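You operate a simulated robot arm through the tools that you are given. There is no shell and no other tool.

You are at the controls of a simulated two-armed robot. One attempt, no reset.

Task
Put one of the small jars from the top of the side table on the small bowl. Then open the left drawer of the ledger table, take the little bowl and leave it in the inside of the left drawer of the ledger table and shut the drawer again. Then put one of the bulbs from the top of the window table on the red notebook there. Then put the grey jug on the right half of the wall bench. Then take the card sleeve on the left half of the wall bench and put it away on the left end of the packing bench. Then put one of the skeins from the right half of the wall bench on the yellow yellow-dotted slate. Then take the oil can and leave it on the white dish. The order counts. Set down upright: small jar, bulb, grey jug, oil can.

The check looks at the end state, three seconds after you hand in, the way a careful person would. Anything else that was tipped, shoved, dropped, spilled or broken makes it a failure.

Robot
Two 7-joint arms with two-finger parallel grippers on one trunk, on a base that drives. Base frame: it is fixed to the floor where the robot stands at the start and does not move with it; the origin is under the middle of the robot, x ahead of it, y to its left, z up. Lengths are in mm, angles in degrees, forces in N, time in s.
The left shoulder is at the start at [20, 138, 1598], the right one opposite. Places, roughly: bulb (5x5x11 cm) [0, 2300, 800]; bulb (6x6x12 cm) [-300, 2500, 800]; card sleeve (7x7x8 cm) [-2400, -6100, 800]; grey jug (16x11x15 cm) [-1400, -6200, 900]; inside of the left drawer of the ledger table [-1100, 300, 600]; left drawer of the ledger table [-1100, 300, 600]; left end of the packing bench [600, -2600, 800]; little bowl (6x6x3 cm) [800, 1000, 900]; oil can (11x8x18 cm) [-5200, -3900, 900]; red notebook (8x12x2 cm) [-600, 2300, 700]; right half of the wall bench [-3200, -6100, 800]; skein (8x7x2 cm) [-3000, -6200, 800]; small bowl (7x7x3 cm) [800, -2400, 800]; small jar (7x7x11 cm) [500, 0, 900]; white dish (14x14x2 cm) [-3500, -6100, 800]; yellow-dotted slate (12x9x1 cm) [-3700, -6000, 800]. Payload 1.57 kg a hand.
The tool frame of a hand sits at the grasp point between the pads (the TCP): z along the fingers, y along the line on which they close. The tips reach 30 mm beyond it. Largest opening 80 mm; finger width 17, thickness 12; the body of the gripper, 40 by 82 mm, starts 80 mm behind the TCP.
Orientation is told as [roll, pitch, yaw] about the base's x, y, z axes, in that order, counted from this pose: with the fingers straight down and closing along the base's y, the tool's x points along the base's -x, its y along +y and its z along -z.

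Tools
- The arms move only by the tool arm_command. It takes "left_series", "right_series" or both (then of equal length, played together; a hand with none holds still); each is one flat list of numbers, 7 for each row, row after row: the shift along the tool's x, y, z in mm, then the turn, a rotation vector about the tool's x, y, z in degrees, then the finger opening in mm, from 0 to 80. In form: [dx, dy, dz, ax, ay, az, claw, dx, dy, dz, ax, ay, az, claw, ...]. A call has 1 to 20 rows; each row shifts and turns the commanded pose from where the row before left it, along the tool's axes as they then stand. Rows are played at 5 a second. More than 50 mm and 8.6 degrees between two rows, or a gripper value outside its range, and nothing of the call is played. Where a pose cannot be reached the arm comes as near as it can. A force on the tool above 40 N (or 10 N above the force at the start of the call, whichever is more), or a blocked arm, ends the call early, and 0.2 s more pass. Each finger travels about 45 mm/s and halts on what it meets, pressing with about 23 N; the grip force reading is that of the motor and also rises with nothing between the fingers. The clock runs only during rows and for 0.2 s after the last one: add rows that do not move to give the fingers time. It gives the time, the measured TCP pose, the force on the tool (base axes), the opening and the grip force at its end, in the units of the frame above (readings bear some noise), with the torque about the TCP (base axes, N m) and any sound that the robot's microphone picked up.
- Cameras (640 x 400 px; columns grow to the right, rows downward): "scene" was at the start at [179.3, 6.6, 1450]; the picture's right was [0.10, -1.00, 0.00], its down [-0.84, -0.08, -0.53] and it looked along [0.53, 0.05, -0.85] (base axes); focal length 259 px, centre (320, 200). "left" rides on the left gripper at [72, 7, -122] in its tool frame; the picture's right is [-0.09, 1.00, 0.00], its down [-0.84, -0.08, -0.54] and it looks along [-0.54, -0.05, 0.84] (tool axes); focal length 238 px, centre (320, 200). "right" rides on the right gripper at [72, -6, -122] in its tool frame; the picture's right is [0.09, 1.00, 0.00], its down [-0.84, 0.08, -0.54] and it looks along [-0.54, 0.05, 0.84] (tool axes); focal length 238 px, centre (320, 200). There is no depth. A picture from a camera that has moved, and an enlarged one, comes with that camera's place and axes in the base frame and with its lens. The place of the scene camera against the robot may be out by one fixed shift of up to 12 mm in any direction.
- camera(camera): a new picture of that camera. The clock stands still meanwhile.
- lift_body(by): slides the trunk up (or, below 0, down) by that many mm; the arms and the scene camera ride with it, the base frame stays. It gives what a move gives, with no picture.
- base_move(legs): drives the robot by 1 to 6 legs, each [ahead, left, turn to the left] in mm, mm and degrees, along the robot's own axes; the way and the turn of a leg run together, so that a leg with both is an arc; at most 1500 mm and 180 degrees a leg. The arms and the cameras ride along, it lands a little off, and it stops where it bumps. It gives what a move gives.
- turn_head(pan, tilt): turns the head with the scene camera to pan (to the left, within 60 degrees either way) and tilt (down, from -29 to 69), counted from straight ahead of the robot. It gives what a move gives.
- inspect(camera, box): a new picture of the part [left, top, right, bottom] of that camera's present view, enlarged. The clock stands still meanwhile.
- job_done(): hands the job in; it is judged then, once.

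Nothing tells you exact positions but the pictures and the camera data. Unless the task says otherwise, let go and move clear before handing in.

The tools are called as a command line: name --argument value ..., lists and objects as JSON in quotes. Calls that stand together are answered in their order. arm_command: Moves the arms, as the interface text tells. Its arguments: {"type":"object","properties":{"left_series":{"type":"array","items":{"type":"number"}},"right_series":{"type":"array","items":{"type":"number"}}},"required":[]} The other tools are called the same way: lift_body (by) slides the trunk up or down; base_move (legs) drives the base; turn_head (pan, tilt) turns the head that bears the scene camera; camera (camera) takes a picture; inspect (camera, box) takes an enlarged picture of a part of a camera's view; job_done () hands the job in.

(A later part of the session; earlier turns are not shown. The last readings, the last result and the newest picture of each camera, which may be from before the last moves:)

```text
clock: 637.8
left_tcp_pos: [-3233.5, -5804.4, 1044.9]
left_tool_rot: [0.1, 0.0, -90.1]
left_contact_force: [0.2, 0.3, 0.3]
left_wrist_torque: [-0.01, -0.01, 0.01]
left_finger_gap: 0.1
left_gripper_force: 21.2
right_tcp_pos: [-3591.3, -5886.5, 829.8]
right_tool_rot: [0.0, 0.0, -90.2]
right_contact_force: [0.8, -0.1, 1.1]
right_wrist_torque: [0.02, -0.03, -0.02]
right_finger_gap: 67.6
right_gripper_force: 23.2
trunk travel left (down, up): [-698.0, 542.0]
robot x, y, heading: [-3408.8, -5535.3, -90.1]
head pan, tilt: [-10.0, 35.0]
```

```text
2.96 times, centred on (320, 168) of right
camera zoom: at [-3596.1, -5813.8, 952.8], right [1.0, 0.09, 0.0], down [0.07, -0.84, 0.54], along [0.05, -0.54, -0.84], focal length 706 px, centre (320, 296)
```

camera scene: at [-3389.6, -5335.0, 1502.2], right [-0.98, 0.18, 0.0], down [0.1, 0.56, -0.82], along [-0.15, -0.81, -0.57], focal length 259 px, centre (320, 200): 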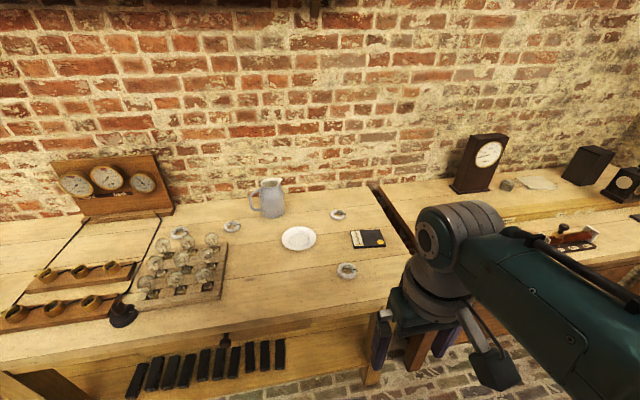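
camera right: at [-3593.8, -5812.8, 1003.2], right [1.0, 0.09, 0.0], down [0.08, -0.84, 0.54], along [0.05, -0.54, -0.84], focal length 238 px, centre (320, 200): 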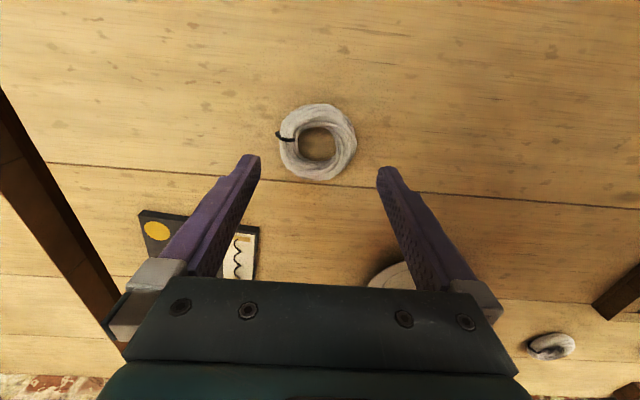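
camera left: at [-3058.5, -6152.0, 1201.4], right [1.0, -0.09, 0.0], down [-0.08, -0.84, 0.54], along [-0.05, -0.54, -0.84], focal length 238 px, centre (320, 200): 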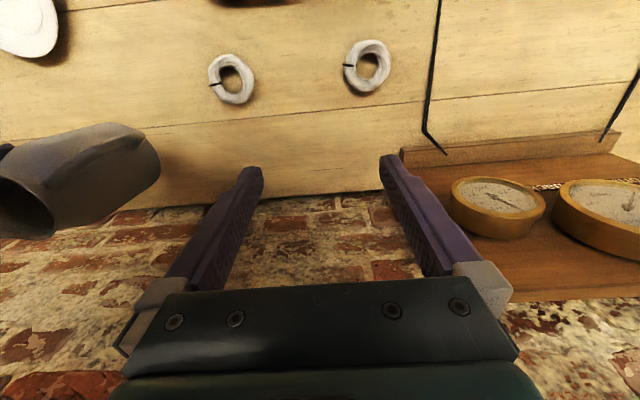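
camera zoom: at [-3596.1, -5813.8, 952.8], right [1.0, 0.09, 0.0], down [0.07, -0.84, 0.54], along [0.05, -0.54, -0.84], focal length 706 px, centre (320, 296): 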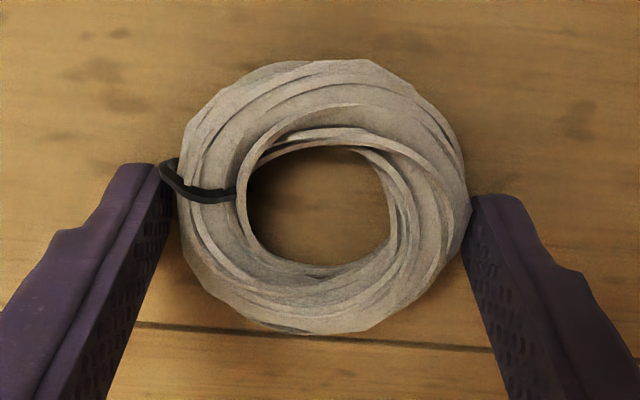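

lift_body --by 90

camera --camera "right"

```text
clock: 639.0
left_tcp_pos: [-3235.3, -5804.5, 1135.5]
left_tool_rot: [0.1, 0.0, -90.2]
left_contact_force: [-0.3, -1.0, 0.6]
left_wrist_torque: [0.04, 0.03, -0.01]
left_finger_gap: 0.0
left_gripper_force: 21.5
right_tcp_pos: [-3589.7, -5886.1, 919.9]
right_tool_rot: [-0.1, 0.0, -90.2]
right_contact_force: [-0.7, -0.4, -0.5]
right_wrist_torque: [-0.03, 0.0, 0.04]
right_finger_gap: 67.5
right_gripper_force: 22.3
trunk travel left (down, up): [-788.0, 452.0]
robot x, y, heading: [-3404.2, -5533.1, -90.1]
head pan, tilt: [-10.0, 35.0]
```

```text
taken
camera right: at [-3596.2, -5813.7, 1042.8], right [1.0, 0.09, 0.0], down [0.07, -0.84, 0.54], along [0.05, -0.54, -0.84], focal length 238 px, centre (320, 200)
```

right: 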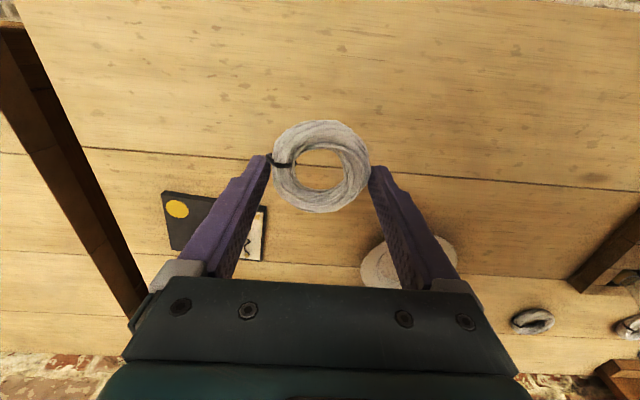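

base_move --legs '[[135, -122, 0]]'

camera --camera "right"

turn_head --pan -30 --tilt 50

camera --camera "scene"

```text
clock: 640.6
left_tcp_pos: [-3353.6, -5939.5, 1136.3]
left_tool_rot: [0.2, 0.0, -90.0]
left_contact_force: [-0.1, 0.0, -0.1]
left_wrist_torque: [-0.04, 0.01, 0.01]
left_finger_gap: 0.1
left_gripper_force: 21.6
right_tcp_pos: [-3710.1, -6022.5, 920.7]
right_tool_rot: [0.2, 0.1, -90.1]
right_contact_force: [0.7, 0.0, -0.6]
right_wrist_torque: [-0.02, 0.02, 0.02]
right_finger_gap: 67.3
right_gripper_force: 23.1
trunk travel left (down, up): [-788.0, 452.0]
robot x, y, heading: [-3525.6, -5676.5, -90.2]
head pan, tilt: [-10.0, 35.0]
```

```text
taken
camera right: at [-3715.5, -5949.7, 1042.7], right [1.0, 0.09, 0.0], down [0.07, -0.84, 0.54], along [0.05, -0.54, -0.84], focal length 238 px, centre (320, 200)
```

right: 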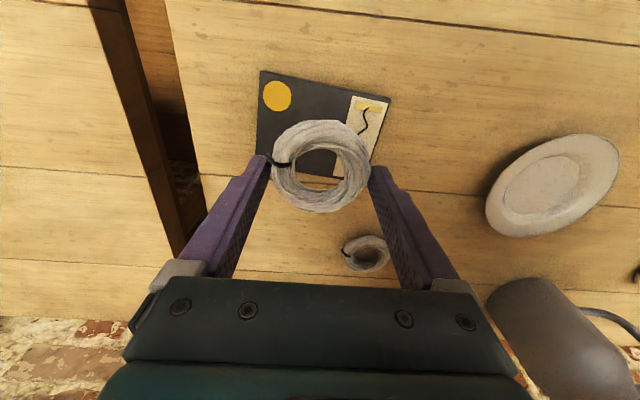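

```text
clock: 641.4
left_tcp_pos: [-3353.7, -5939.1, 1135.7]
left_tool_rot: [0.1, 0.1, -90.0]
left_contact_force: [0.0, 0.2, -0.9]
left_wrist_torque: [0.0, 0.0, 0.02]
left_finger_gap: 0.0
left_gripper_force: 21.4
right_tcp_pos: [-3710.1, -6021.9, 920.6]
right_tool_rot: [0.1, 0.0, -90.1]
right_contact_force: [-0.1, -0.4, 0.2]
right_wrist_torque: [0.0, 0.04, 0.03]
right_finger_gap: 67.4
right_gripper_force: 22.3
trunk travel left (down, up): [-788.0, 452.0]
robot x, y, heading: [-3525.1, -5673.3, -89.9]
head pan, tilt: [-30.0, 50.0]
```

```text
taken
camera scene: at [-3552.5, -5838.9, 1275.6], right [-0.87, 0.5, 0.0], down [0.38, 0.66, -0.64], along [-0.32, -0.56, -0.77], focal length 259 px, centre (320, 200)
```

scene: 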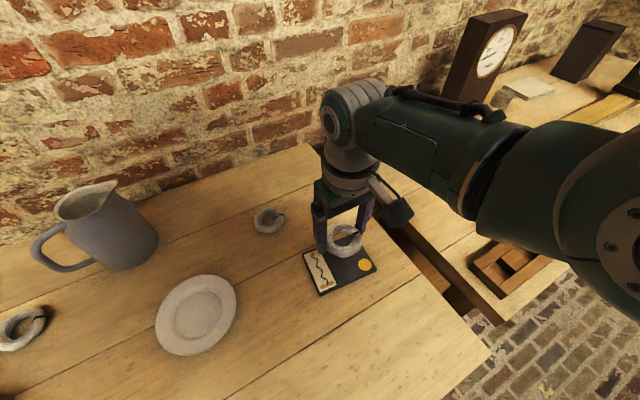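

arm_command --right_series '[-6.7, -2.4, 0, 0, 0, 0, 50, 0, 0, 0, 0, 0, 0, 50]'

lift_body --by -60

arm_command --right_series '[0, 0, 4, 0, 0, 0, 50, 0, 0, 3, 0, 0, 0, 50, 0, 0, 3, 0, 0, 0, 50, 0, 0, 2, 0, 0, 0, 50, 0, 0, 2, 0, 0, 0, 50, 0, 0, 2, 0, 0, 0, 50, 0, 0, 2, 0, 0, 0, 50, 0, 0, 2, 0, 0, 0, 50, 0, 0, 0, 0, 0, 0, 50]'

camera --camera "right"

inspect --camera "scene" --box '[270, 170, 430, 310]'

```text
clock: 642.0
left_tcp_pos: [-3354.7, -5939.6, 1135.4]
left_tool_rot: [0.1, 0.0, -90.2]
left_contact_force: [-0.8, 1.1, 0.1]
left_wrist_torque: [0.0, 0.04, 0.02]
left_finger_gap: 0.1
left_gripper_force: 20.9
right_tcp_pos: [-3712.6, -6029.5, 919.2]
right_tool_rot: [0.0, 0.0, -90.1]
right_contact_force: [0.4, -0.9, -1.3]
right_wrist_torque: [-0.03, -0.04, 0.01]
right_finger_gap: 67.1
right_gripper_force: 22.7
trunk travel left (down, up): [-788.0, 452.0]
robot x, y, heading: [-3525.9, -5672.0, -89.9]
head pan, tilt: [-30.0, 50.0]
```

```text
clock: 643.0
left_tcp_pos: [-3353.6, -5939.4, 1075.8]
left_tool_rot: [0.1, 0.0, -90.1]
left_contact_force: [-0.1, 0.3, 0.0]
left_wrist_torque: [-0.04, -0.02, -0.03]
left_finger_gap: 0.0
left_gripper_force: 21.2
right_tcp_pos: [-3713.2, -6028.9, 860.5]
right_tool_rot: [0.1, 0.0, -90.1]
right_contact_force: [-1.0, -0.5, -0.3]
right_wrist_torque: [0.0, 0.01, -0.04]
right_finger_gap: 67.2
right_gripper_force: 23.3
trunk travel left (down, up): [-728.0, 512.0]
robot x, y, heading: [-3522.9, -5670.5, -90.0]
head pan, tilt: [-30.0, 50.0]
```

```text
clock: 645.0
left_tcp_pos: [-3353.8, -5939.9, 1076.5]
left_tool_rot: [0.1, 0.0, -90.2]
left_contact_force: [0.7, -0.1, -0.1]
left_wrist_torque: [0.03, 0.02, -0.02]
left_finger_gap: 0.1
left_gripper_force: 21.3
right_tcp_pos: [-3713.2, -6029.7, 839.8]
right_tool_rot: [0.1, 0.1, -90.0]
right_contact_force: [2.5, 6.3, 16.6]
right_wrist_torque: [0.15, -0.21, 0.19]
right_finger_gap: 66.8
right_gripper_force: 22.8
trunk travel left (down, up): [-728.0, 512.0]
robot x, y, heading: [-3525.6, -5672.3, -89.8]
head pan, tilt: [-30.0, 50.0]
```

```text
taken
camera right: at [-3718.3, -5957.2, 962.2], right [1.0, 0.09, 0.0], down [0.07, -0.84, 0.54], along [0.05, -0.54, -0.84], focal length 238 px, centre (320, 200)
```

right: 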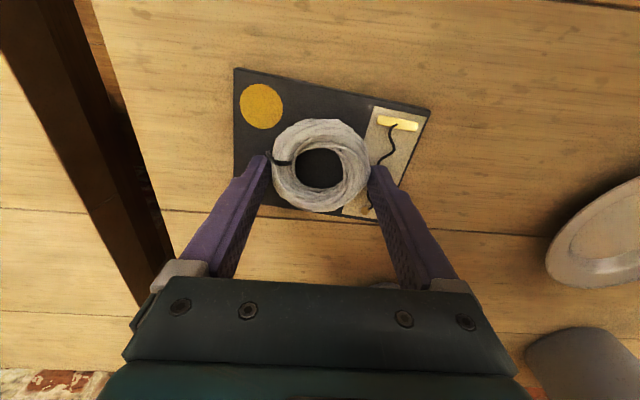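

```text
2.86 times, centred on (350, 240) of scene
camera zoom: at [-3552.5, -5838.7, 1215.8], right [-0.87, 0.5, 0.0], down [0.38, 0.66, -0.64], along [-0.32, -0.56, -0.77], focal length 741 px, centre (234, 86)
```

zoom: 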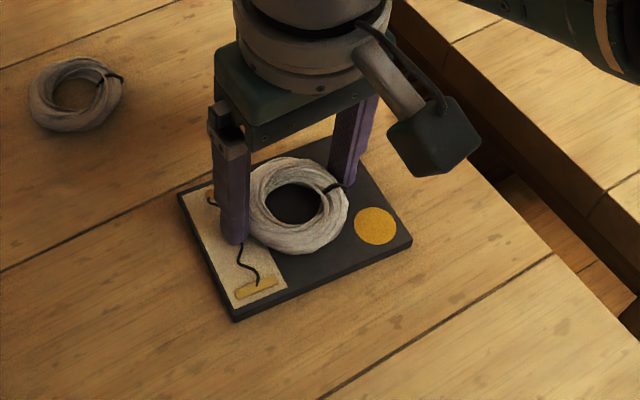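

arm_command --right_series '[0, 0, -5, 0, 0, 0, 50, 3.5, 0, 0, 0, 0, 0, 50, 3.5, 0, 0, 0, 0, 0, 50, 0, 0, 2, 0, 0, 0, 50, 0, 0, 2, 0, 0, 0, 50, 0, 0, 0, 0, 0, 0, 50]'

camera --camera "right"

```text
clock: 646.4
left_tcp_pos: [-3354.7, -5938.9, 1076.3]
left_tool_rot: [0.1, 0.1, -90.1]
left_contact_force: [0.8, 0.3, -0.3]
left_wrist_torque: [0.0, 0.0, 0.01]
left_finger_gap: 0.0
left_gripper_force: 21.6
right_tcp_pos: [-3712.9, -6021.9, 840.1]
right_tool_rot: [0.0, 0.0, -90.0]
right_contact_force: [0.0, -0.2, -0.6]
right_wrist_torque: [0.01, 0.01, 0.01]
right_finger_gap: 66.7
right_gripper_force: 22.9
trunk travel left (down, up): [-728.0, 512.0]
robot x, y, heading: [-3527.5, -5669.8, -90.1]
head pan, tilt: [-30.0, 50.0]
```

```text
taken
camera right: at [-3718.3, -5949.4, 962.3], right [1.0, 0.09, 0.0], down [0.07, -0.84, 0.54], along [0.05, -0.54, -0.84], focal length 238 px, centre (320, 200)
```

right: 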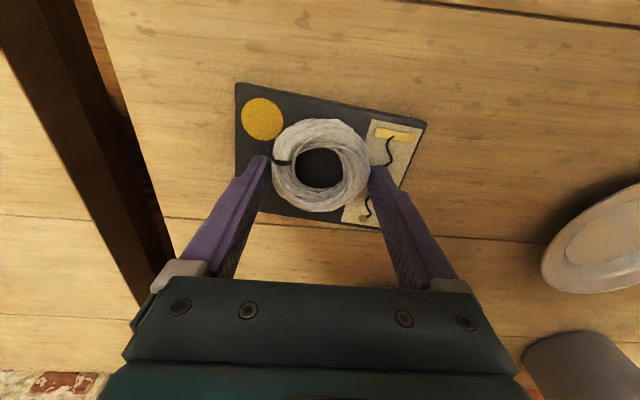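

Better centred now. I'll touch down and release the skein.

arm_command --right_series '[0, 0, 1, 0, 0, 0, 50, 0, 0, 0, 0, 0, 0, 66, 0, 0, 0, 0, 0, 0, 70, 0, 0, 0, 0, 0, 0, 80, 0, 0, 0, 0, 0, 0, 80, 0, 0, -20, 0, 0, 0, 80, 0, 0, 0, 0, 0, 0, 80]'

lift_body --by 150

camera --camera "right"

inspect --camera "scene" --box '[270, 190, 430, 330]'

```text
clock: 648.0
left_tcp_pos: [-3353.7, -5939.4, 1075.8]
left_tool_rot: [0.1, 0.0, -90.1]
left_contact_force: [-0.8, 0.0, 0.4]
left_wrist_torque: [0.02, 0.03, 0.03]
left_finger_gap: 0.2
left_gripper_force: 21.0
right_tcp_pos: [-3714.2, -6021.0, 858.9]
right_tool_rot: [0.0, 0.0, -90.2]
right_contact_force: [-0.4, 0.5, 0.0]
right_wrist_torque: [0.01, -0.01, -0.05]
right_finger_gap: 79.8
right_gripper_force: 0.0
trunk travel left (down, up): [-728.0, 512.0]
robot x, y, heading: [-3525.5, -5672.1, -90.0]
head pan, tilt: [-30.0, 50.0]
```

```text
clock: 649.8
left_tcp_pos: [-3354.0, -5939.2, 1226.3]
left_tool_rot: [0.0, -0.1, -90.1]
left_contact_force: [-1.2, -0.2, -0.3]
left_wrist_torque: [-0.04, 0.0, 0.02]
left_finger_gap: 0.0
left_gripper_force: 21.7
right_tcp_pos: [-3714.2, -6021.9, 1010.6]
right_tool_rot: [0.1, 0.0, -90.2]
right_contact_force: [0.0, 0.8, 0.4]
right_wrist_torque: [-0.01, -0.01, -0.01]
right_finger_gap: 80.0
right_gripper_force: 0.1
trunk travel left (down, up): [-878.0, 362.0]
robot x, y, heading: [-3529.1, -5670.2, -89.8]
head pan, tilt: [-30.0, 50.0]
```

```text
taken
camera right: at [-3718.6, -5949.0, 1131.7], right [1.0, 0.09, 0.0], down [0.07, -0.84, 0.54], along [0.05, -0.54, -0.84], focal length 238 px, centre (320, 200)
```

right: 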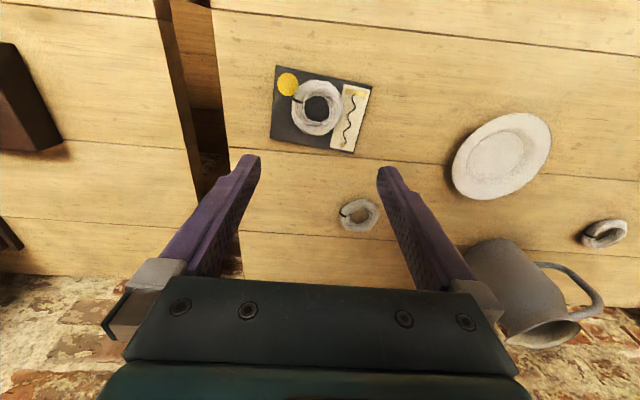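

```text
2.86 times, centred on (350, 260) of scene
camera zoom: at [-3552.5, -5838.8, 1365.5], right [-0.87, 0.5, 0.0], down [0.38, 0.66, -0.64], along [-0.32, -0.56, -0.77], focal length 741 px, centre (234, 29)
```

zoom: 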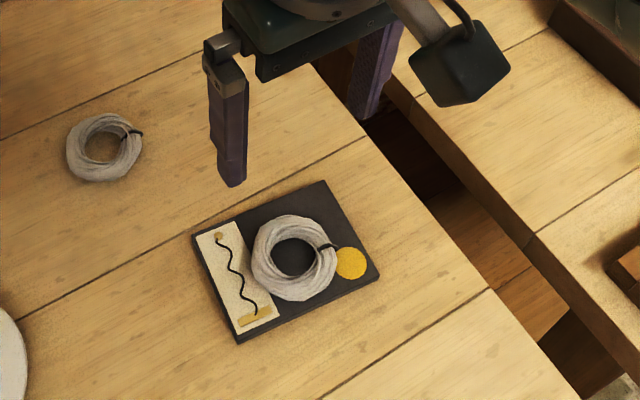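

The skein lies on the slate. Last is the oil can; I'll back off and look toward the west wall.

lift_body --by 120

base_move --legs '[[-600, 0, 0], [0, 0, -120]]'

turn_head --pan 0 --tilt 15

camera --camera "scene"

```text
clock: 651.2
left_tcp_pos: [-3353.7, -5939.2, 1347.0]
left_tool_rot: [0.0, -0.1, -90.1]
left_contact_force: [0.2, -0.4, 0.8]
left_wrist_torque: [-0.03, 0.01, -0.01]
left_finger_gap: 0.0
left_gripper_force: 22.1
right_tcp_pos: [-3713.4, -6021.6, 1130.1]
right_tool_rot: [0.2, 0.0, -90.1]
right_contact_force: [-1.2, -1.0, -0.7]
right_wrist_torque: [-0.01, 0.02, 0.01]
right_finger_gap: 79.9
right_gripper_force: 0.1
trunk travel left (down, up): [-998.0, 242.0]
robot x, y, heading: [-3523.1, -5674.9, -89.9]
head pan, tilt: [-30.0, 50.0]
```

```text
clock: 659.6
left_tcp_pos: [-3836.8, -5091.5, 1346.7]
left_tool_rot: [0.1, 0.0, 151.4]
left_contact_force: [-0.3, 0.2, 0.5]
left_wrist_torque: [0.0, -0.01, 0.02]
left_finger_gap: 0.0
left_gripper_force: 21.5
right_tcp_pos: [-3736.9, -4737.0, 1129.7]
right_tool_rot: [0.1, 0.0, 151.1]
right_contact_force: [-1.1, -0.6, -0.2]
right_wrist_torque: [-0.02, 0.01, 0.01]
right_finger_gap: 80.0
right_gripper_force: 0.0
trunk travel left (down, up): [-998.0, 242.0]
robot x, y, heading: [-3516.8, -5071.0, 151.4]
head pan, tilt: [-30.0, 50.0]
```

```text
clock: 660.6
left_tcp_pos: [-3837.1, -5091.4, 1346.7]
left_tool_rot: [0.1, 0.0, 151.3]
left_contact_force: [1.0, -0.1, 0.8]
left_wrist_torque: [0.01, -0.02, 0.0]
left_finger_gap: 0.2
left_gripper_force: 21.4
right_tcp_pos: [-3735.8, -4737.9, 1129.2]
right_tool_rot: [0.2, -0.1, 151.3]
right_contact_force: [-0.1, 0.0, 0.0]
right_wrist_torque: [0.02, 0.05, -0.01]
right_finger_gap: 79.8
right_gripper_force: 0.1
trunk travel left (down, up): [-998.0, 242.0]
robot x, y, heading: [-3519.8, -5072.6, 151.3]
head pan, tilt: [0.0, 15.0]
```

```text
taken
camera scene: at [-3679.3, -4977.3, 1539.2], right [0.48, 0.88, 0.0], down [0.23, -0.12, -0.97], along [-0.85, 0.46, -0.26], focal length 259 px, centre (320, 200)
```

scene: 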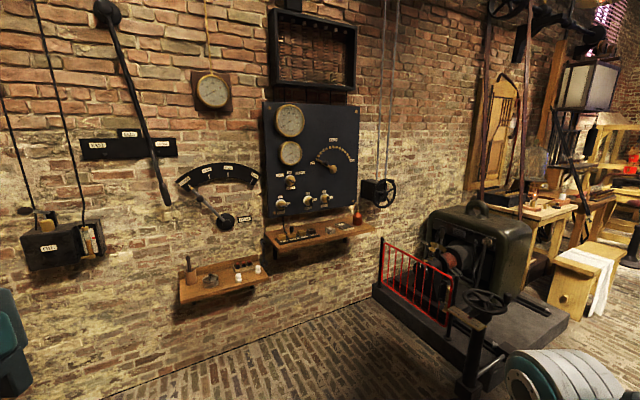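

inspect --camera "scene" --box '[260, 180, 400, 270]'

inspect --camera "scene" --box '[160, 240, 300, 330]'

```text
4.44 times, centred on (330, 225) of scene
camera zoom: at [-3679.3, -4977.3, 1539.2], right [0.48, 0.88, 0.0], down [0.23, -0.12, -0.97], along [-0.85, 0.46, -0.26], focal length 1152 px, centre (276, 89)
```

zoom: 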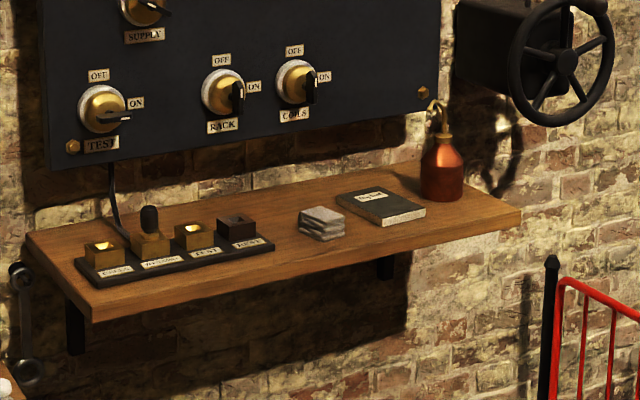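

```text
4.44 times, centred on (230, 285) of scene
camera zoom: at [-3679.3, -4977.3, 1539.2], right [0.48, 0.88, 0.0], down [0.23, -0.12, -0.97], along [-0.85, 0.46, -0.26], focal length 1152 px, centre (720, -178)
```

zoom: 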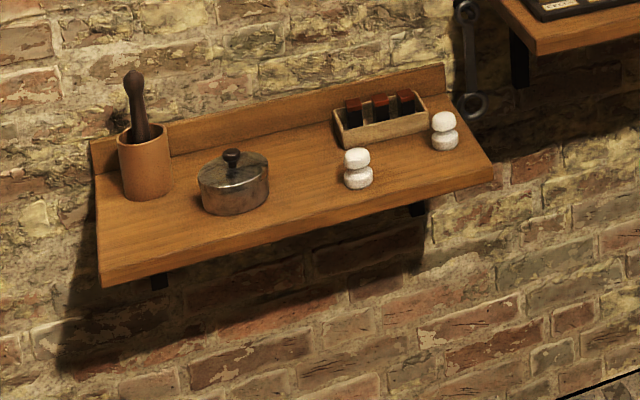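

The oil can is the copper one at the right end of the upper wall shelf. I'll move nearer and face it.

base_move --legs '[[0, 0, 28.7], [600, -700, 0]]'

turn_head --pan -10 --tilt 20

camera --camera "scene"

turn_head --pan -55 --tilt 30

camera --camera "scene"

```text
clock: 666.8
left_tcp_pos: [-4393.5, -4574.0, 1346.6]
left_tool_rot: [0.1, -0.1, -178.0]
left_contact_force: [0.9, 0.8, -0.4]
left_wrist_torque: [-0.02, 0.0, 0.02]
left_finger_gap: 0.2
left_gripper_force: 21.5
right_tcp_pos: [-4486.9, -4218.0, 1130.0]
right_tool_rot: [0.1, 0.0, -178.0]
right_contact_force: [1.5, 0.9, 0.3]
right_wrist_torque: [0.03, 0.02, 0.04]
right_finger_gap: 80.2
right_gripper_force: 0.2
trunk travel left (down, up): [-998.0, 242.0]
robot x, y, heading: [-4132.4, -4393.2, -178.0]
head pan, tilt: [0.0, 15.0]
```

```text
clock: 667.5
left_tcp_pos: [-4392.8, -4574.6, 1345.8]
left_tool_rot: [0.1, 0.0, -178.0]
left_contact_force: [0.3, 0.9, 0.5]
left_wrist_torque: [0.02, -0.02, -0.02]
left_finger_gap: 0.0
left_gripper_force: 20.8
right_tcp_pos: [-4487.0, -4217.6, 1129.8]
right_tool_rot: [0.1, 0.0, -178.1]
right_contact_force: [0.0, -0.5, 0.8]
right_wrist_torque: [0.01, 0.01, 0.01]
right_finger_gap: 80.1
right_gripper_force: 0.2
trunk travel left (down, up): [-998.0, 242.0]
robot x, y, heading: [-4131.4, -4392.5, -178.1]
head pan, tilt: [-10.0, 20.0]
```

```text
taken
camera scene: at [-4312.9, -4384.6, 1531.2], right [0.14, 0.99, 0.0], down [0.34, -0.05, -0.94], along [-0.93, 0.13, -0.34], focal length 259 px, centre (320, 200)
```

scene: 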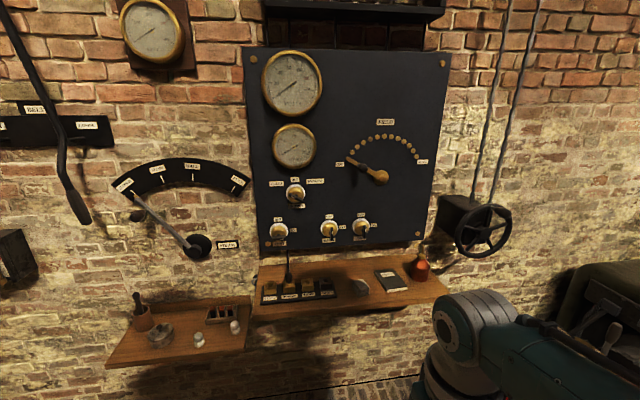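

```text
clock: 668.6
left_tcp_pos: [-4393.9, -4574.4, 1346.8]
left_tool_rot: [0.1, 0.0, -178.0]
left_contact_force: [0.0, 0.6, 0.7]
left_wrist_torque: [-0.04, 0.0, 0.03]
left_finger_gap: 0.3
left_gripper_force: 21.2
right_tcp_pos: [-4487.4, -4218.9, 1129.4]
right_tool_rot: [0.0, 0.0, -178.2]
right_contact_force: [-0.2, 0.4, 0.7]
right_wrist_torque: [0.0, -0.04, 0.02]
right_finger_gap: 79.8
right_gripper_force: 0.0
trunk travel left (down, up): [-998.0, 242.0]
robot x, y, heading: [-4133.5, -4393.5, -177.9]
head pan, tilt: [-55.0, 30.0]
```

```text
taken
camera scene: at [-4275.1, -4325.3, 1515.1], right [0.8, 0.6, 0.0], down [0.3, -0.4, -0.87], along [-0.52, 0.69, -0.5], focal length 259 px, centre (320, 200)
```

scene: 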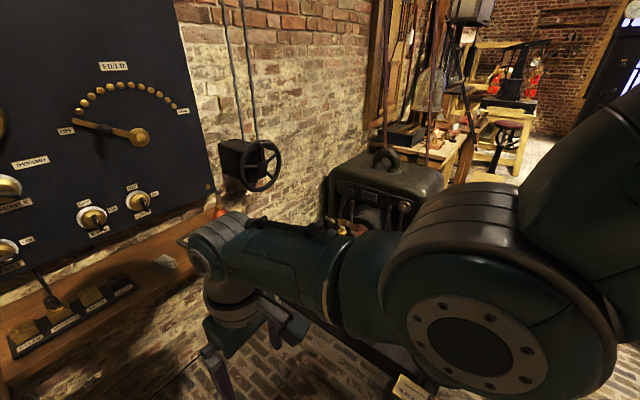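

turn_head --pan -10 --tilt 20

inspect --camera "scene" --box '[240, 230, 460, 330]'

inspect --camera "scene" --box '[370, 220, 470, 310]'

```text
clock: 669.8
left_tcp_pos: [-4393.7, -4575.9, 1346.1]
left_tool_rot: [0.0, 0.0, -177.9]
left_contact_force: [0.6, -0.4, 0.5]
left_wrist_torque: [0.0, 0.02, -0.01]
left_finger_gap: 0.1
left_gripper_force: 21.3
right_tcp_pos: [-4487.0, -4217.6, 1129.9]
right_tool_rot: [0.1, 0.0, -178.1]
right_contact_force: [0.1, 0.0, 0.3]
right_wrist_torque: [0.02, 0.0, -0.01]
right_finger_gap: 80.0
right_gripper_force: 0.2
trunk travel left (down, up): [-998.0, 242.0]
robot x, y, heading: [-4128.8, -4394.6, -178.0]
head pan, tilt: [-10.0, 20.0]
```

```text
2.91 times, centred on (350, 280) of scene
camera zoom: at [-4312.9, -4384.4, 1531.1], right [0.14, 0.99, 0.0], down [0.34, -0.05, -0.94], along [-0.93, 0.13, -0.34], focal length 754 px, centre (233, -33)
```

zoom: 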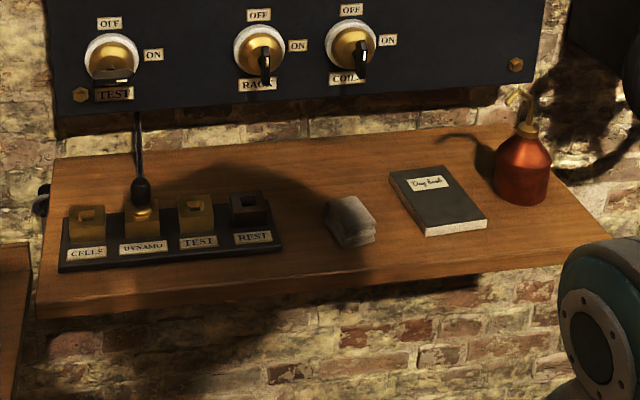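

```text
4.44 times, centred on (420, 265) of scene
camera zoom: at [-4312.9, -4384.4, 1531.1], right [0.14, 0.99, 0.0], down [0.34, -0.05, -0.94], along [-0.93, 0.13, -0.34], focal length 1152 px, centre (-124, -89)
```

zoom: 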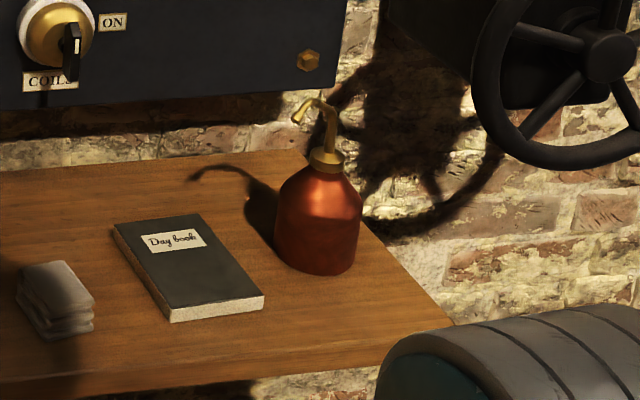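

The can has a brass collar I can grip from the front with a nearly level hand. I'll tuck the left arm up and pitch the right hand forward about 75°.

arm_command --left_series '[20, 0, -40, 0, 0, 0, 0, 20, 0, -40, 0, 0, 0, 0, 20, 0, -40, 0, 0, 0, 0, 0, 0, 0, 0, 0, 0, 0]'

arm_command --right_series '[30, 0, -20, 0, 0, 0, 80, 30, 0, -20, 0, 0, 0, 80, -35, 0, -2.6, 0, -8.4, 0, 80, -35, 0, -2.6, 0, -8.4, 0, 80, -35, 0, -2.6, 0, -8.4, 0, 80, -35, 0, -2.6, 0, -8.4, 0, 80, -35, 0, -2.6, 0, -8.4, 0, 80, -35, 0, -2.6, 0, -8.4, 0, 80, -35, 0, -2.6, 0, -8.4, 0, 80, -35, 0, -2.6, 0, -8.4, 0, 80, -35, 0, -2.6, 0, -8.4, 0, 80, 0, 0, 0, 0, 0, 0, 80]'

camera --camera "right"

```text
clock: 670.8
left_tcp_pos: [-4322.9, -4575.8, 1457.4]
left_tool_rot: [0.8, 2.8, -177.8]
left_contact_force: [-0.2, -0.2, 0.8]
left_wrist_torque: [-0.01, -0.02, 0.01]
left_finger_gap: 0.0
left_gripper_force: 21.4
right_tcp_pos: [-4487.2, -4218.7, 1129.8]
right_tool_rot: [0.1, 0.0, -178.1]
right_contact_force: [0.6, 0.1, -1.5]
right_wrist_torque: [0.01, -0.04, 0.01]
right_finger_gap: 79.8
right_gripper_force: 0.1
trunk travel left (down, up): [-998.0, 242.0]
robot x, y, heading: [-4135.1, -4390.7, -178.2]
head pan, tilt: [-10.0, 20.0]
```

```text
clock: 673.4
left_tcp_pos: [-4322.4, -4575.3, 1456.8]
left_tool_rot: [1.1, 2.6, -178.5]
left_contact_force: [0.1, -1.2, 0.0]
left_wrist_torque: [-0.03, 0.0, 0.02]
left_finger_gap: 0.2
left_gripper_force: 21.2
right_tcp_pos: [-4661.1, -4223.4, 1350.9]
right_tool_rot: [0.2, -75.7, -178.3]
right_contact_force: [-0.1, -0.5, 0.3]
right_wrist_torque: [-0.03, 0.0, 0.0]
right_finger_gap: 80.4
right_gripper_force: 0.0
trunk travel left (down, up): [-998.0, 242.0]
robot x, y, heading: [-4128.1, -4393.4, -178.1]
head pan, tilt: [-10.0, 20.0]
```

```text
taken
camera right: at [-4524.4, -4210.9, 1312.0], right [0.06, -0.99, -0.09], down [0.32, -0.07, 0.94], along [-0.95, -0.08, 0.32], focal length 238 px, centre (320, 200)
```

right: 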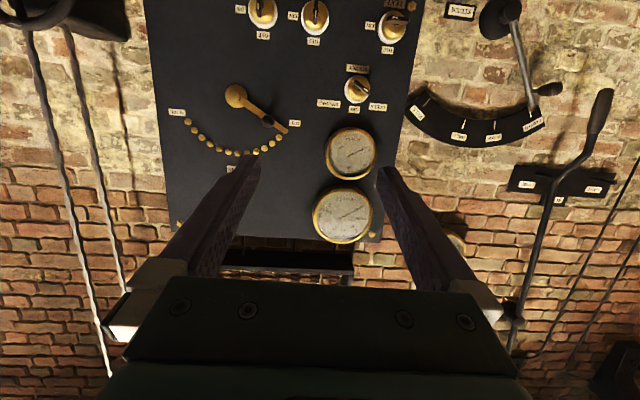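

base_move --legs '[[0, 0, -16.8], [476, -101, 0]]'

lift_body --by -350

camera --camera "right"

turn_head --pan -15 --tilt 25

camera --camera "scene"

```text
clock: 677.2
left_tcp_pos: [-4802.1, -4291.0, 1457.2]
left_tool_rot: [1.0, 2.6, 164.3]
left_contact_force: [0.0, 0.0, 0.5]
left_wrist_torque: [-0.02, -0.01, 0.0]
left_finger_gap: 0.1
left_gripper_force: 21.1
right_tcp_pos: [-5020.6, -3853.3, 1350.4]
right_tool_rot: [0.2, -75.6, 164.4]
right_contact_force: [-0.7, -0.3, 0.3]
right_wrist_torque: [-0.03, 0.0, 0.01]
right_finger_gap: 80.2
right_gripper_force: 0.1
trunk travel left (down, up): [-998.0, 242.0]
robot x, y, heading: [-4567.0, -4174.5, 164.9]
head pan, tilt: [-10.0, 20.0]
```

```text
clock: 680.6
left_tcp_pos: [-4802.2, -4292.0, 1106.7]
left_tool_rot: [1.3, 2.8, 164.3]
left_contact_force: [0.0, -0.3, -0.6]
left_wrist_torque: [0.01, 0.01, 0.01]
left_finger_gap: 0.1
left_gripper_force: 21.4
right_tcp_pos: [-5019.6, -3853.7, 1000.3]
right_tool_rot: [0.2, -75.6, 164.3]
right_contact_force: [-0.8, -0.3, -0.3]
right_wrist_torque: [-0.02, 0.0, -0.05]
right_finger_gap: 79.9
right_gripper_force: 0.0
trunk travel left (down, up): [-648.0, 592.0]
robot x, y, heading: [-4566.6, -4173.5, 164.8]
head pan, tilt: [-10.0, 20.0]
```

```text
taken
camera right: at [-4886.2, -3883.2, 961.7], right [-0.24, -0.97, -0.09], down [0.28, -0.16, 0.95], along [-0.93, 0.2, 0.31], focal length 238 px, centre (320, 200)
```

right: 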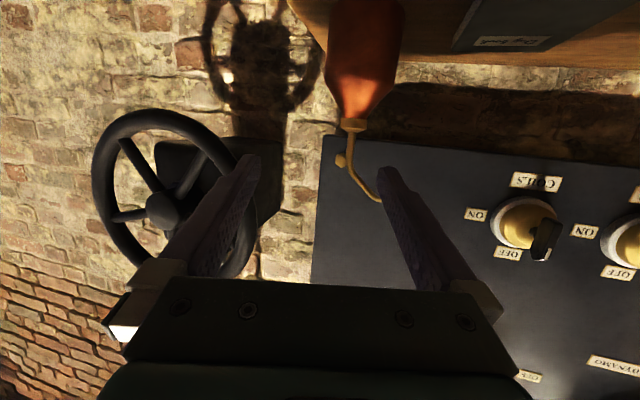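

```text
clock: 681.3
left_tcp_pos: [-4801.5, -4291.8, 1105.2]
left_tool_rot: [1.2, 2.8, 164.2]
left_contact_force: [-0.6, -0.1, 0.1]
left_wrist_torque: [0.0, 0.02, 0.01]
left_finger_gap: 0.1
left_gripper_force: 21.7
right_tcp_pos: [-5020.7, -3854.0, 1001.9]
right_tool_rot: [0.2, -75.6, 164.4]
right_contact_force: [0.3, 0.4, -0.8]
right_wrist_torque: [0.01, 0.0, 0.02]
right_finger_gap: 79.9
right_gripper_force: 0.0
trunk travel left (down, up): [-648.0, 592.0]
robot x, y, heading: [-4565.9, -4174.5, 164.8]
head pan, tilt: [-15.0, 25.0]
```

```text
taken
camera scene: at [-4731.1, -4102.4, 1173.1], right [0.5, 0.86, 0.0], down [0.36, -0.21, -0.91], along [-0.78, 0.46, -0.42], focal length 259 px, centre (320, 200)
```

scene: 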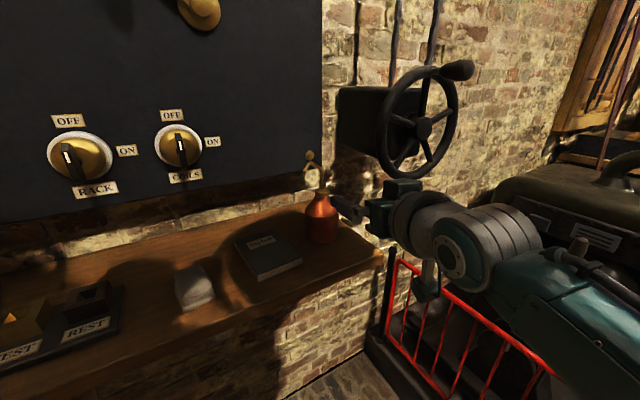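

inspect --camera "right" --box '[280, 60, 430, 220]'

inspect --camera "scene" --box '[270, 140, 400, 260]'

```text
2.50 times, centred on (355, 140) of right
camera zoom: at [-4886.2, -3883.2, 961.6], right [-0.24, -0.97, -0.09], down [0.28, -0.16, 0.95], along [-0.93, 0.2, 0.31], focal length 596 px, centre (232, 350)
```

zoom: 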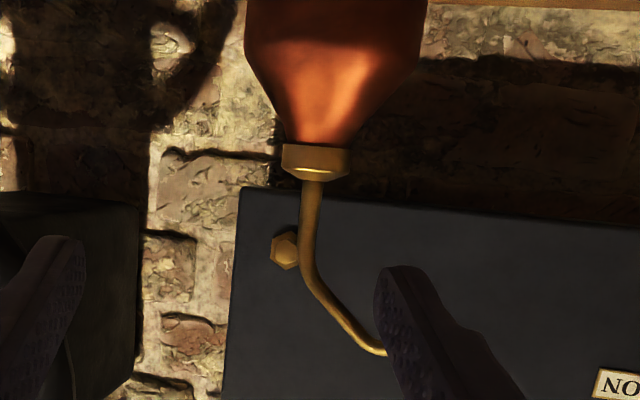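

```text
3.33 times, centred on (335, 200) of scene
camera zoom: at [-4731.1, -4102.4, 1173.1], right [0.5, 0.86, 0.0], down [0.36, -0.21, -0.91], along [-0.78, 0.46, -0.42], focal length 864 px, centre (270, 200)
```

zoom: 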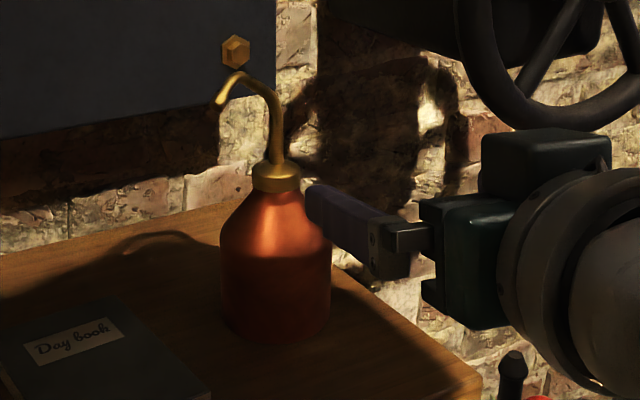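

base_move --legs '[[60, 34, 0]]'

lift_body --by -38

camera --camera "right"

inspect --camera "right" --box '[240, 80, 400, 220]'

```text
clock: 682.3
left_tcp_pos: [-4868.2, -4309.5, 1105.7]
left_tool_rot: [1.2, 2.7, 164.0]
left_contact_force: [0.4, 0.6, 0.3]
left_wrist_torque: [0.0, 0.0, 0.01]
left_finger_gap: 0.0
left_gripper_force: 21.3
right_tcp_pos: [-5086.7, -3870.9, 1000.4]
right_tool_rot: [0.3, -75.6, 164.3]
right_contact_force: [0.2, 0.1, -0.6]
right_wrist_torque: [-0.03, -0.02, -0.01]
right_finger_gap: 79.9
right_gripper_force: 0.2
trunk travel left (down, up): [-648.0, 592.0]
robot x, y, heading: [-4631.2, -4193.8, 164.5]
head pan, tilt: [-15.0, 25.0]
```

```text
clock: 683.1
left_tcp_pos: [-4867.8, -4308.5, 1067.4]
left_tool_rot: [1.2, 2.8, 164.0]
left_contact_force: [0.0, 0.2, 0.1]
left_wrist_torque: [0.03, -0.02, 0.0]
left_finger_gap: 0.1
left_gripper_force: 21.5
right_tcp_pos: [-5086.8, -3871.9, 963.0]
right_tool_rot: [0.3, -75.6, 164.2]
right_contact_force: [0.1, -0.1, -0.7]
right_wrist_torque: [0.0, -0.01, 0.01]
right_finger_gap: 80.1
right_gripper_force: 0.0
trunk travel left (down, up): [-610.0, 630.0]
robot x, y, heading: [-4630.9, -4192.4, 164.7]
head pan, tilt: [-15.0, 25.0]
```

```text
taken
camera right: at [-4952.5, -3900.3, 923.6], right [-0.24, -0.97, -0.09], down [0.28, -0.16, 0.95], along [-0.93, 0.21, 0.31], focal length 238 px, centre (320, 200)
```

right: 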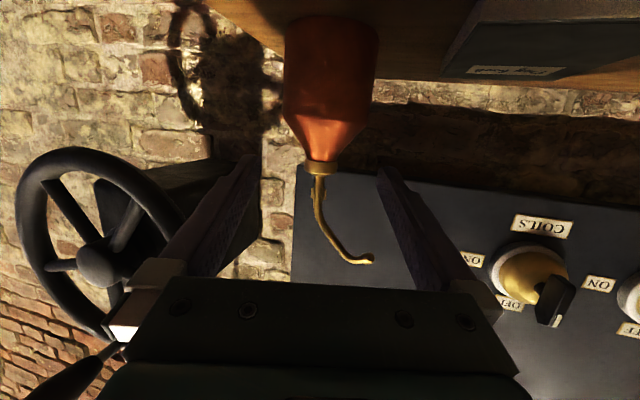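

```text
2.86 times, centred on (320, 150) of right
camera zoom: at [-4952.5, -3900.3, 923.6], right [-0.24, -0.97, -0.09], down [0.28, -0.16, 0.95], along [-0.93, 0.21, 0.31], focal length 681 px, centre (320, 343)
```

zoom: 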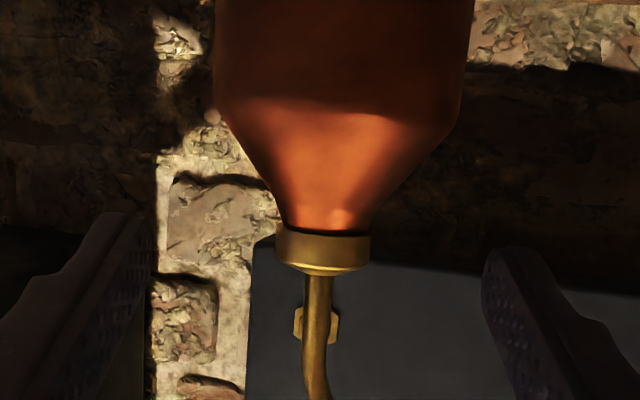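

arm_command --right_series '[-3.1, 0.2, 12.1, 0, 0, 0, 80, -3.1, 0.2, 12.1, 0, 0, 0, 80, -3.1, 0.2, 12.1, 0, 0, 0, 80, -3.1, 0.2, 12.1, 0, 0, 0, 80, 0, 0, 0, 0, 0, 0, 80]'

camera --camera "right"

inspect --camera "scene" --box '[240, 100, 400, 240]'

```text
clock: 684.3
left_tcp_pos: [-4868.9, -4309.8, 1067.9]
left_tool_rot: [1.2, 2.8, 164.1]
left_contact_force: [-0.5, 0.2, -0.3]
left_wrist_torque: [0.02, -0.02, -0.02]
left_finger_gap: 0.0
left_gripper_force: 21.1
right_tcp_pos: [-5133.9, -3857.2, 963.4]
right_tool_rot: [0.3, -75.5, 164.4]
right_contact_force: [0.4, 0.7, 0.2]
right_wrist_torque: [0.0, -0.02, 0.01]
right_finger_gap: 79.6
right_gripper_force: 0.1
trunk travel left (down, up): [-610.0, 630.0]
robot x, y, heading: [-4631.1, -4193.0, 164.7]
head pan, tilt: [-15.0, 25.0]
```

```text
taken
camera right: at [-5001.0, -3887.2, 924.4], right [-0.24, -0.97, -0.09], down [0.28, -0.16, 0.95], along [-0.93, 0.21, 0.31], focal length 238 px, centre (320, 200)
```

right: 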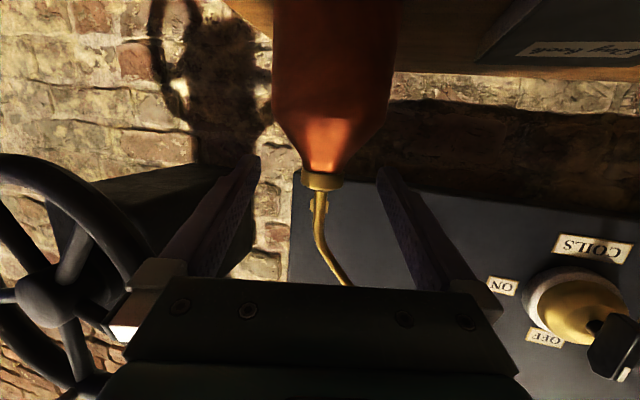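

```text
2.86 times, centred on (320, 170) of scene
camera zoom: at [-4797.7, -4119.7, 1135.1], right [0.51, 0.86, 0.0], down [0.36, -0.21, -0.91], along [-0.78, 0.46, -0.42], focal length 741 px, centre (320, 286)
```

zoom: 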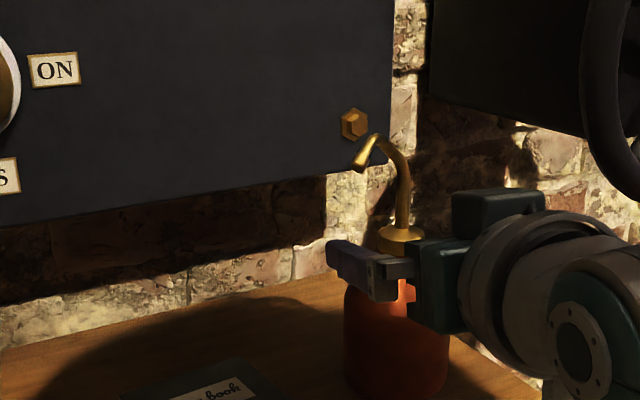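

arm_command --right_series '[-2.5, 0, 9.7, 0, 0, 0, 80, -2.5, 0, 9.7, 0, 0, 0, 80, -0.5, 0, 2, 0, 0, 0, 80, 0, 0, 0, 0, 0, 0, 80]'

camera --camera "right"

inspect --camera "right" --box '[240, 110, 400, 250]'

inspect --camera "scene" --box '[240, 100, 400, 240]'

```text
clock: 685.3
left_tcp_pos: [-4869.1, -4309.0, 1067.7]
left_tool_rot: [1.1, 2.8, 164.1]
left_contact_force: [-0.6, -0.1, 0.2]
left_wrist_torque: [0.01, -0.03, 0.03]
left_finger_gap: 0.1
left_gripper_force: 21.2
right_tcp_pos: [-5155.9, -3853.1, 963.4]
right_tool_rot: [0.4, -75.6, 164.2]
right_contact_force: [0.1, -0.5, 0.7]
right_wrist_torque: [0.01, 0.02, -0.01]
right_finger_gap: 80.2
right_gripper_force: 0.0
trunk travel left (down, up): [-610.0, 630.0]
robot x, y, heading: [-4633.9, -4193.6, 164.4]
head pan, tilt: [-15.0, 25.0]
```

```text
taken
camera right: at [-5022.5, -3881.8, 924.2], right [-0.24, -0.97, -0.09], down [0.28, -0.16, 0.95], along [-0.93, 0.21, 0.31], focal length 238 px, centre (320, 200)
```

right: 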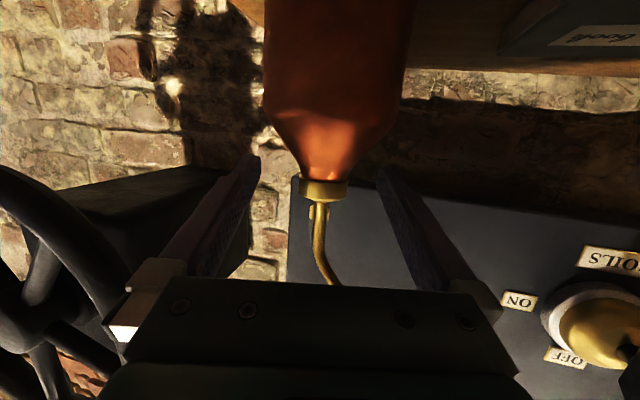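

```text
2.86 times, centred on (320, 180) of right
camera zoom: at [-5022.5, -3881.8, 924.2], right [-0.24, -0.97, -0.09], down [0.28, -0.16, 0.95], along [-0.93, 0.21, 0.31], focal length 681 px, centre (320, 257)
```

zoom: 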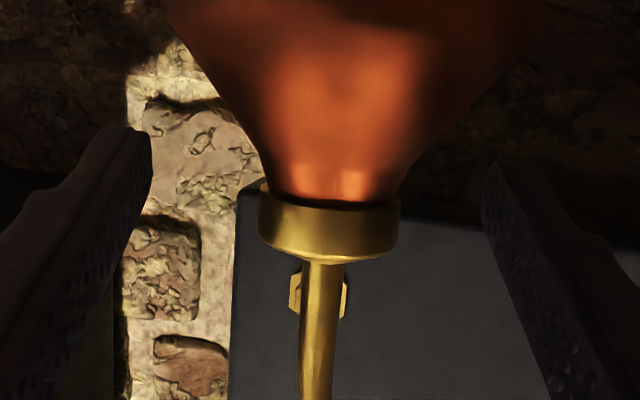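

```text
2.86 times, centred on (320, 170) of scene
camera zoom: at [-4797.7, -4119.7, 1135.1], right [0.51, 0.86, 0.0], down [0.36, -0.21, -0.91], along [-0.78, 0.46, -0.42], focal length 741 px, centre (320, 286)
```

zoom: 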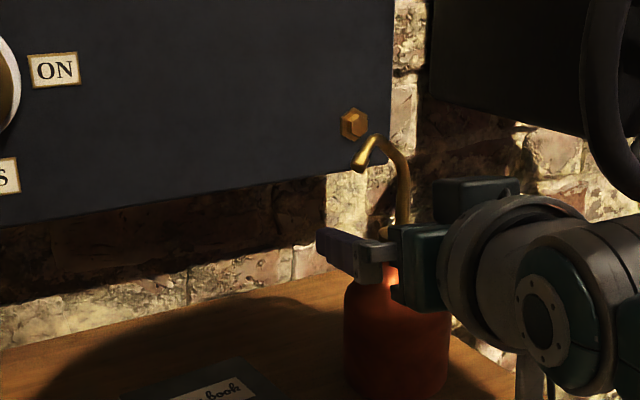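

arm_command --right_series '[-1, 2, 4, 0, 0, 0, 80, 0, 0, 0, 0, 0, 0, 66, 0, 0, 0, 0, 0, 0, 52, 0, 0, 0, 0, 0, 0, 40, 0, 0, 0, 0, 0, 0, 32, 0, 0, 0, 0, 0, 0, 24, 0, 0, 0, 0, 0, 0, 16, 0, 0, 0, 0, 0, 0, 12, 0, 0, 0, 0, 0, 0, 12]'

inspect --camera "right" --box '[240, 110, 400, 250]'

```text
clock: 687.3
left_tcp_pos: [-4868.5, -4309.0, 1067.8]
left_tool_rot: [1.2, 2.8, 164.0]
left_contact_force: [-0.1, 0.8, -0.5]
left_wrist_torque: [0.01, -0.05, 0.0]
left_finger_gap: 0.0
left_gripper_force: 21.6
right_tcp_pos: [-5162.2, -3853.6, 962.7]
right_tool_rot: [0.2, -75.6, 164.3]
right_contact_force: [0.4, 0.4, 0.5]
right_wrist_torque: [0.0, 0.0, 0.02]
right_finger_gap: 29.1
right_gripper_force: 23.3
trunk travel left (down, up): [-610.0, 630.0]
robot x, y, heading: [-4632.0, -4193.3, 164.5]
head pan, tilt: [-15.0, 25.0]
```

```text
2.86 times, centred on (320, 180) of right
camera zoom: at [-5026.8, -3882.4, 924.0], right [-0.24, -0.97, -0.09], down [0.28, -0.16, 0.95], along [-0.93, 0.21, 0.31], focal length 681 px, centre (320, 257)
```

zoom: 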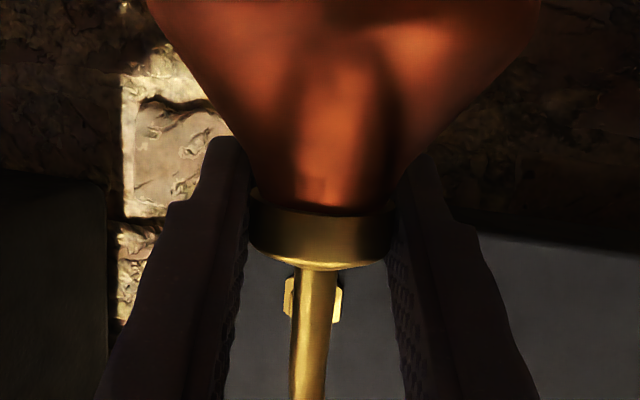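

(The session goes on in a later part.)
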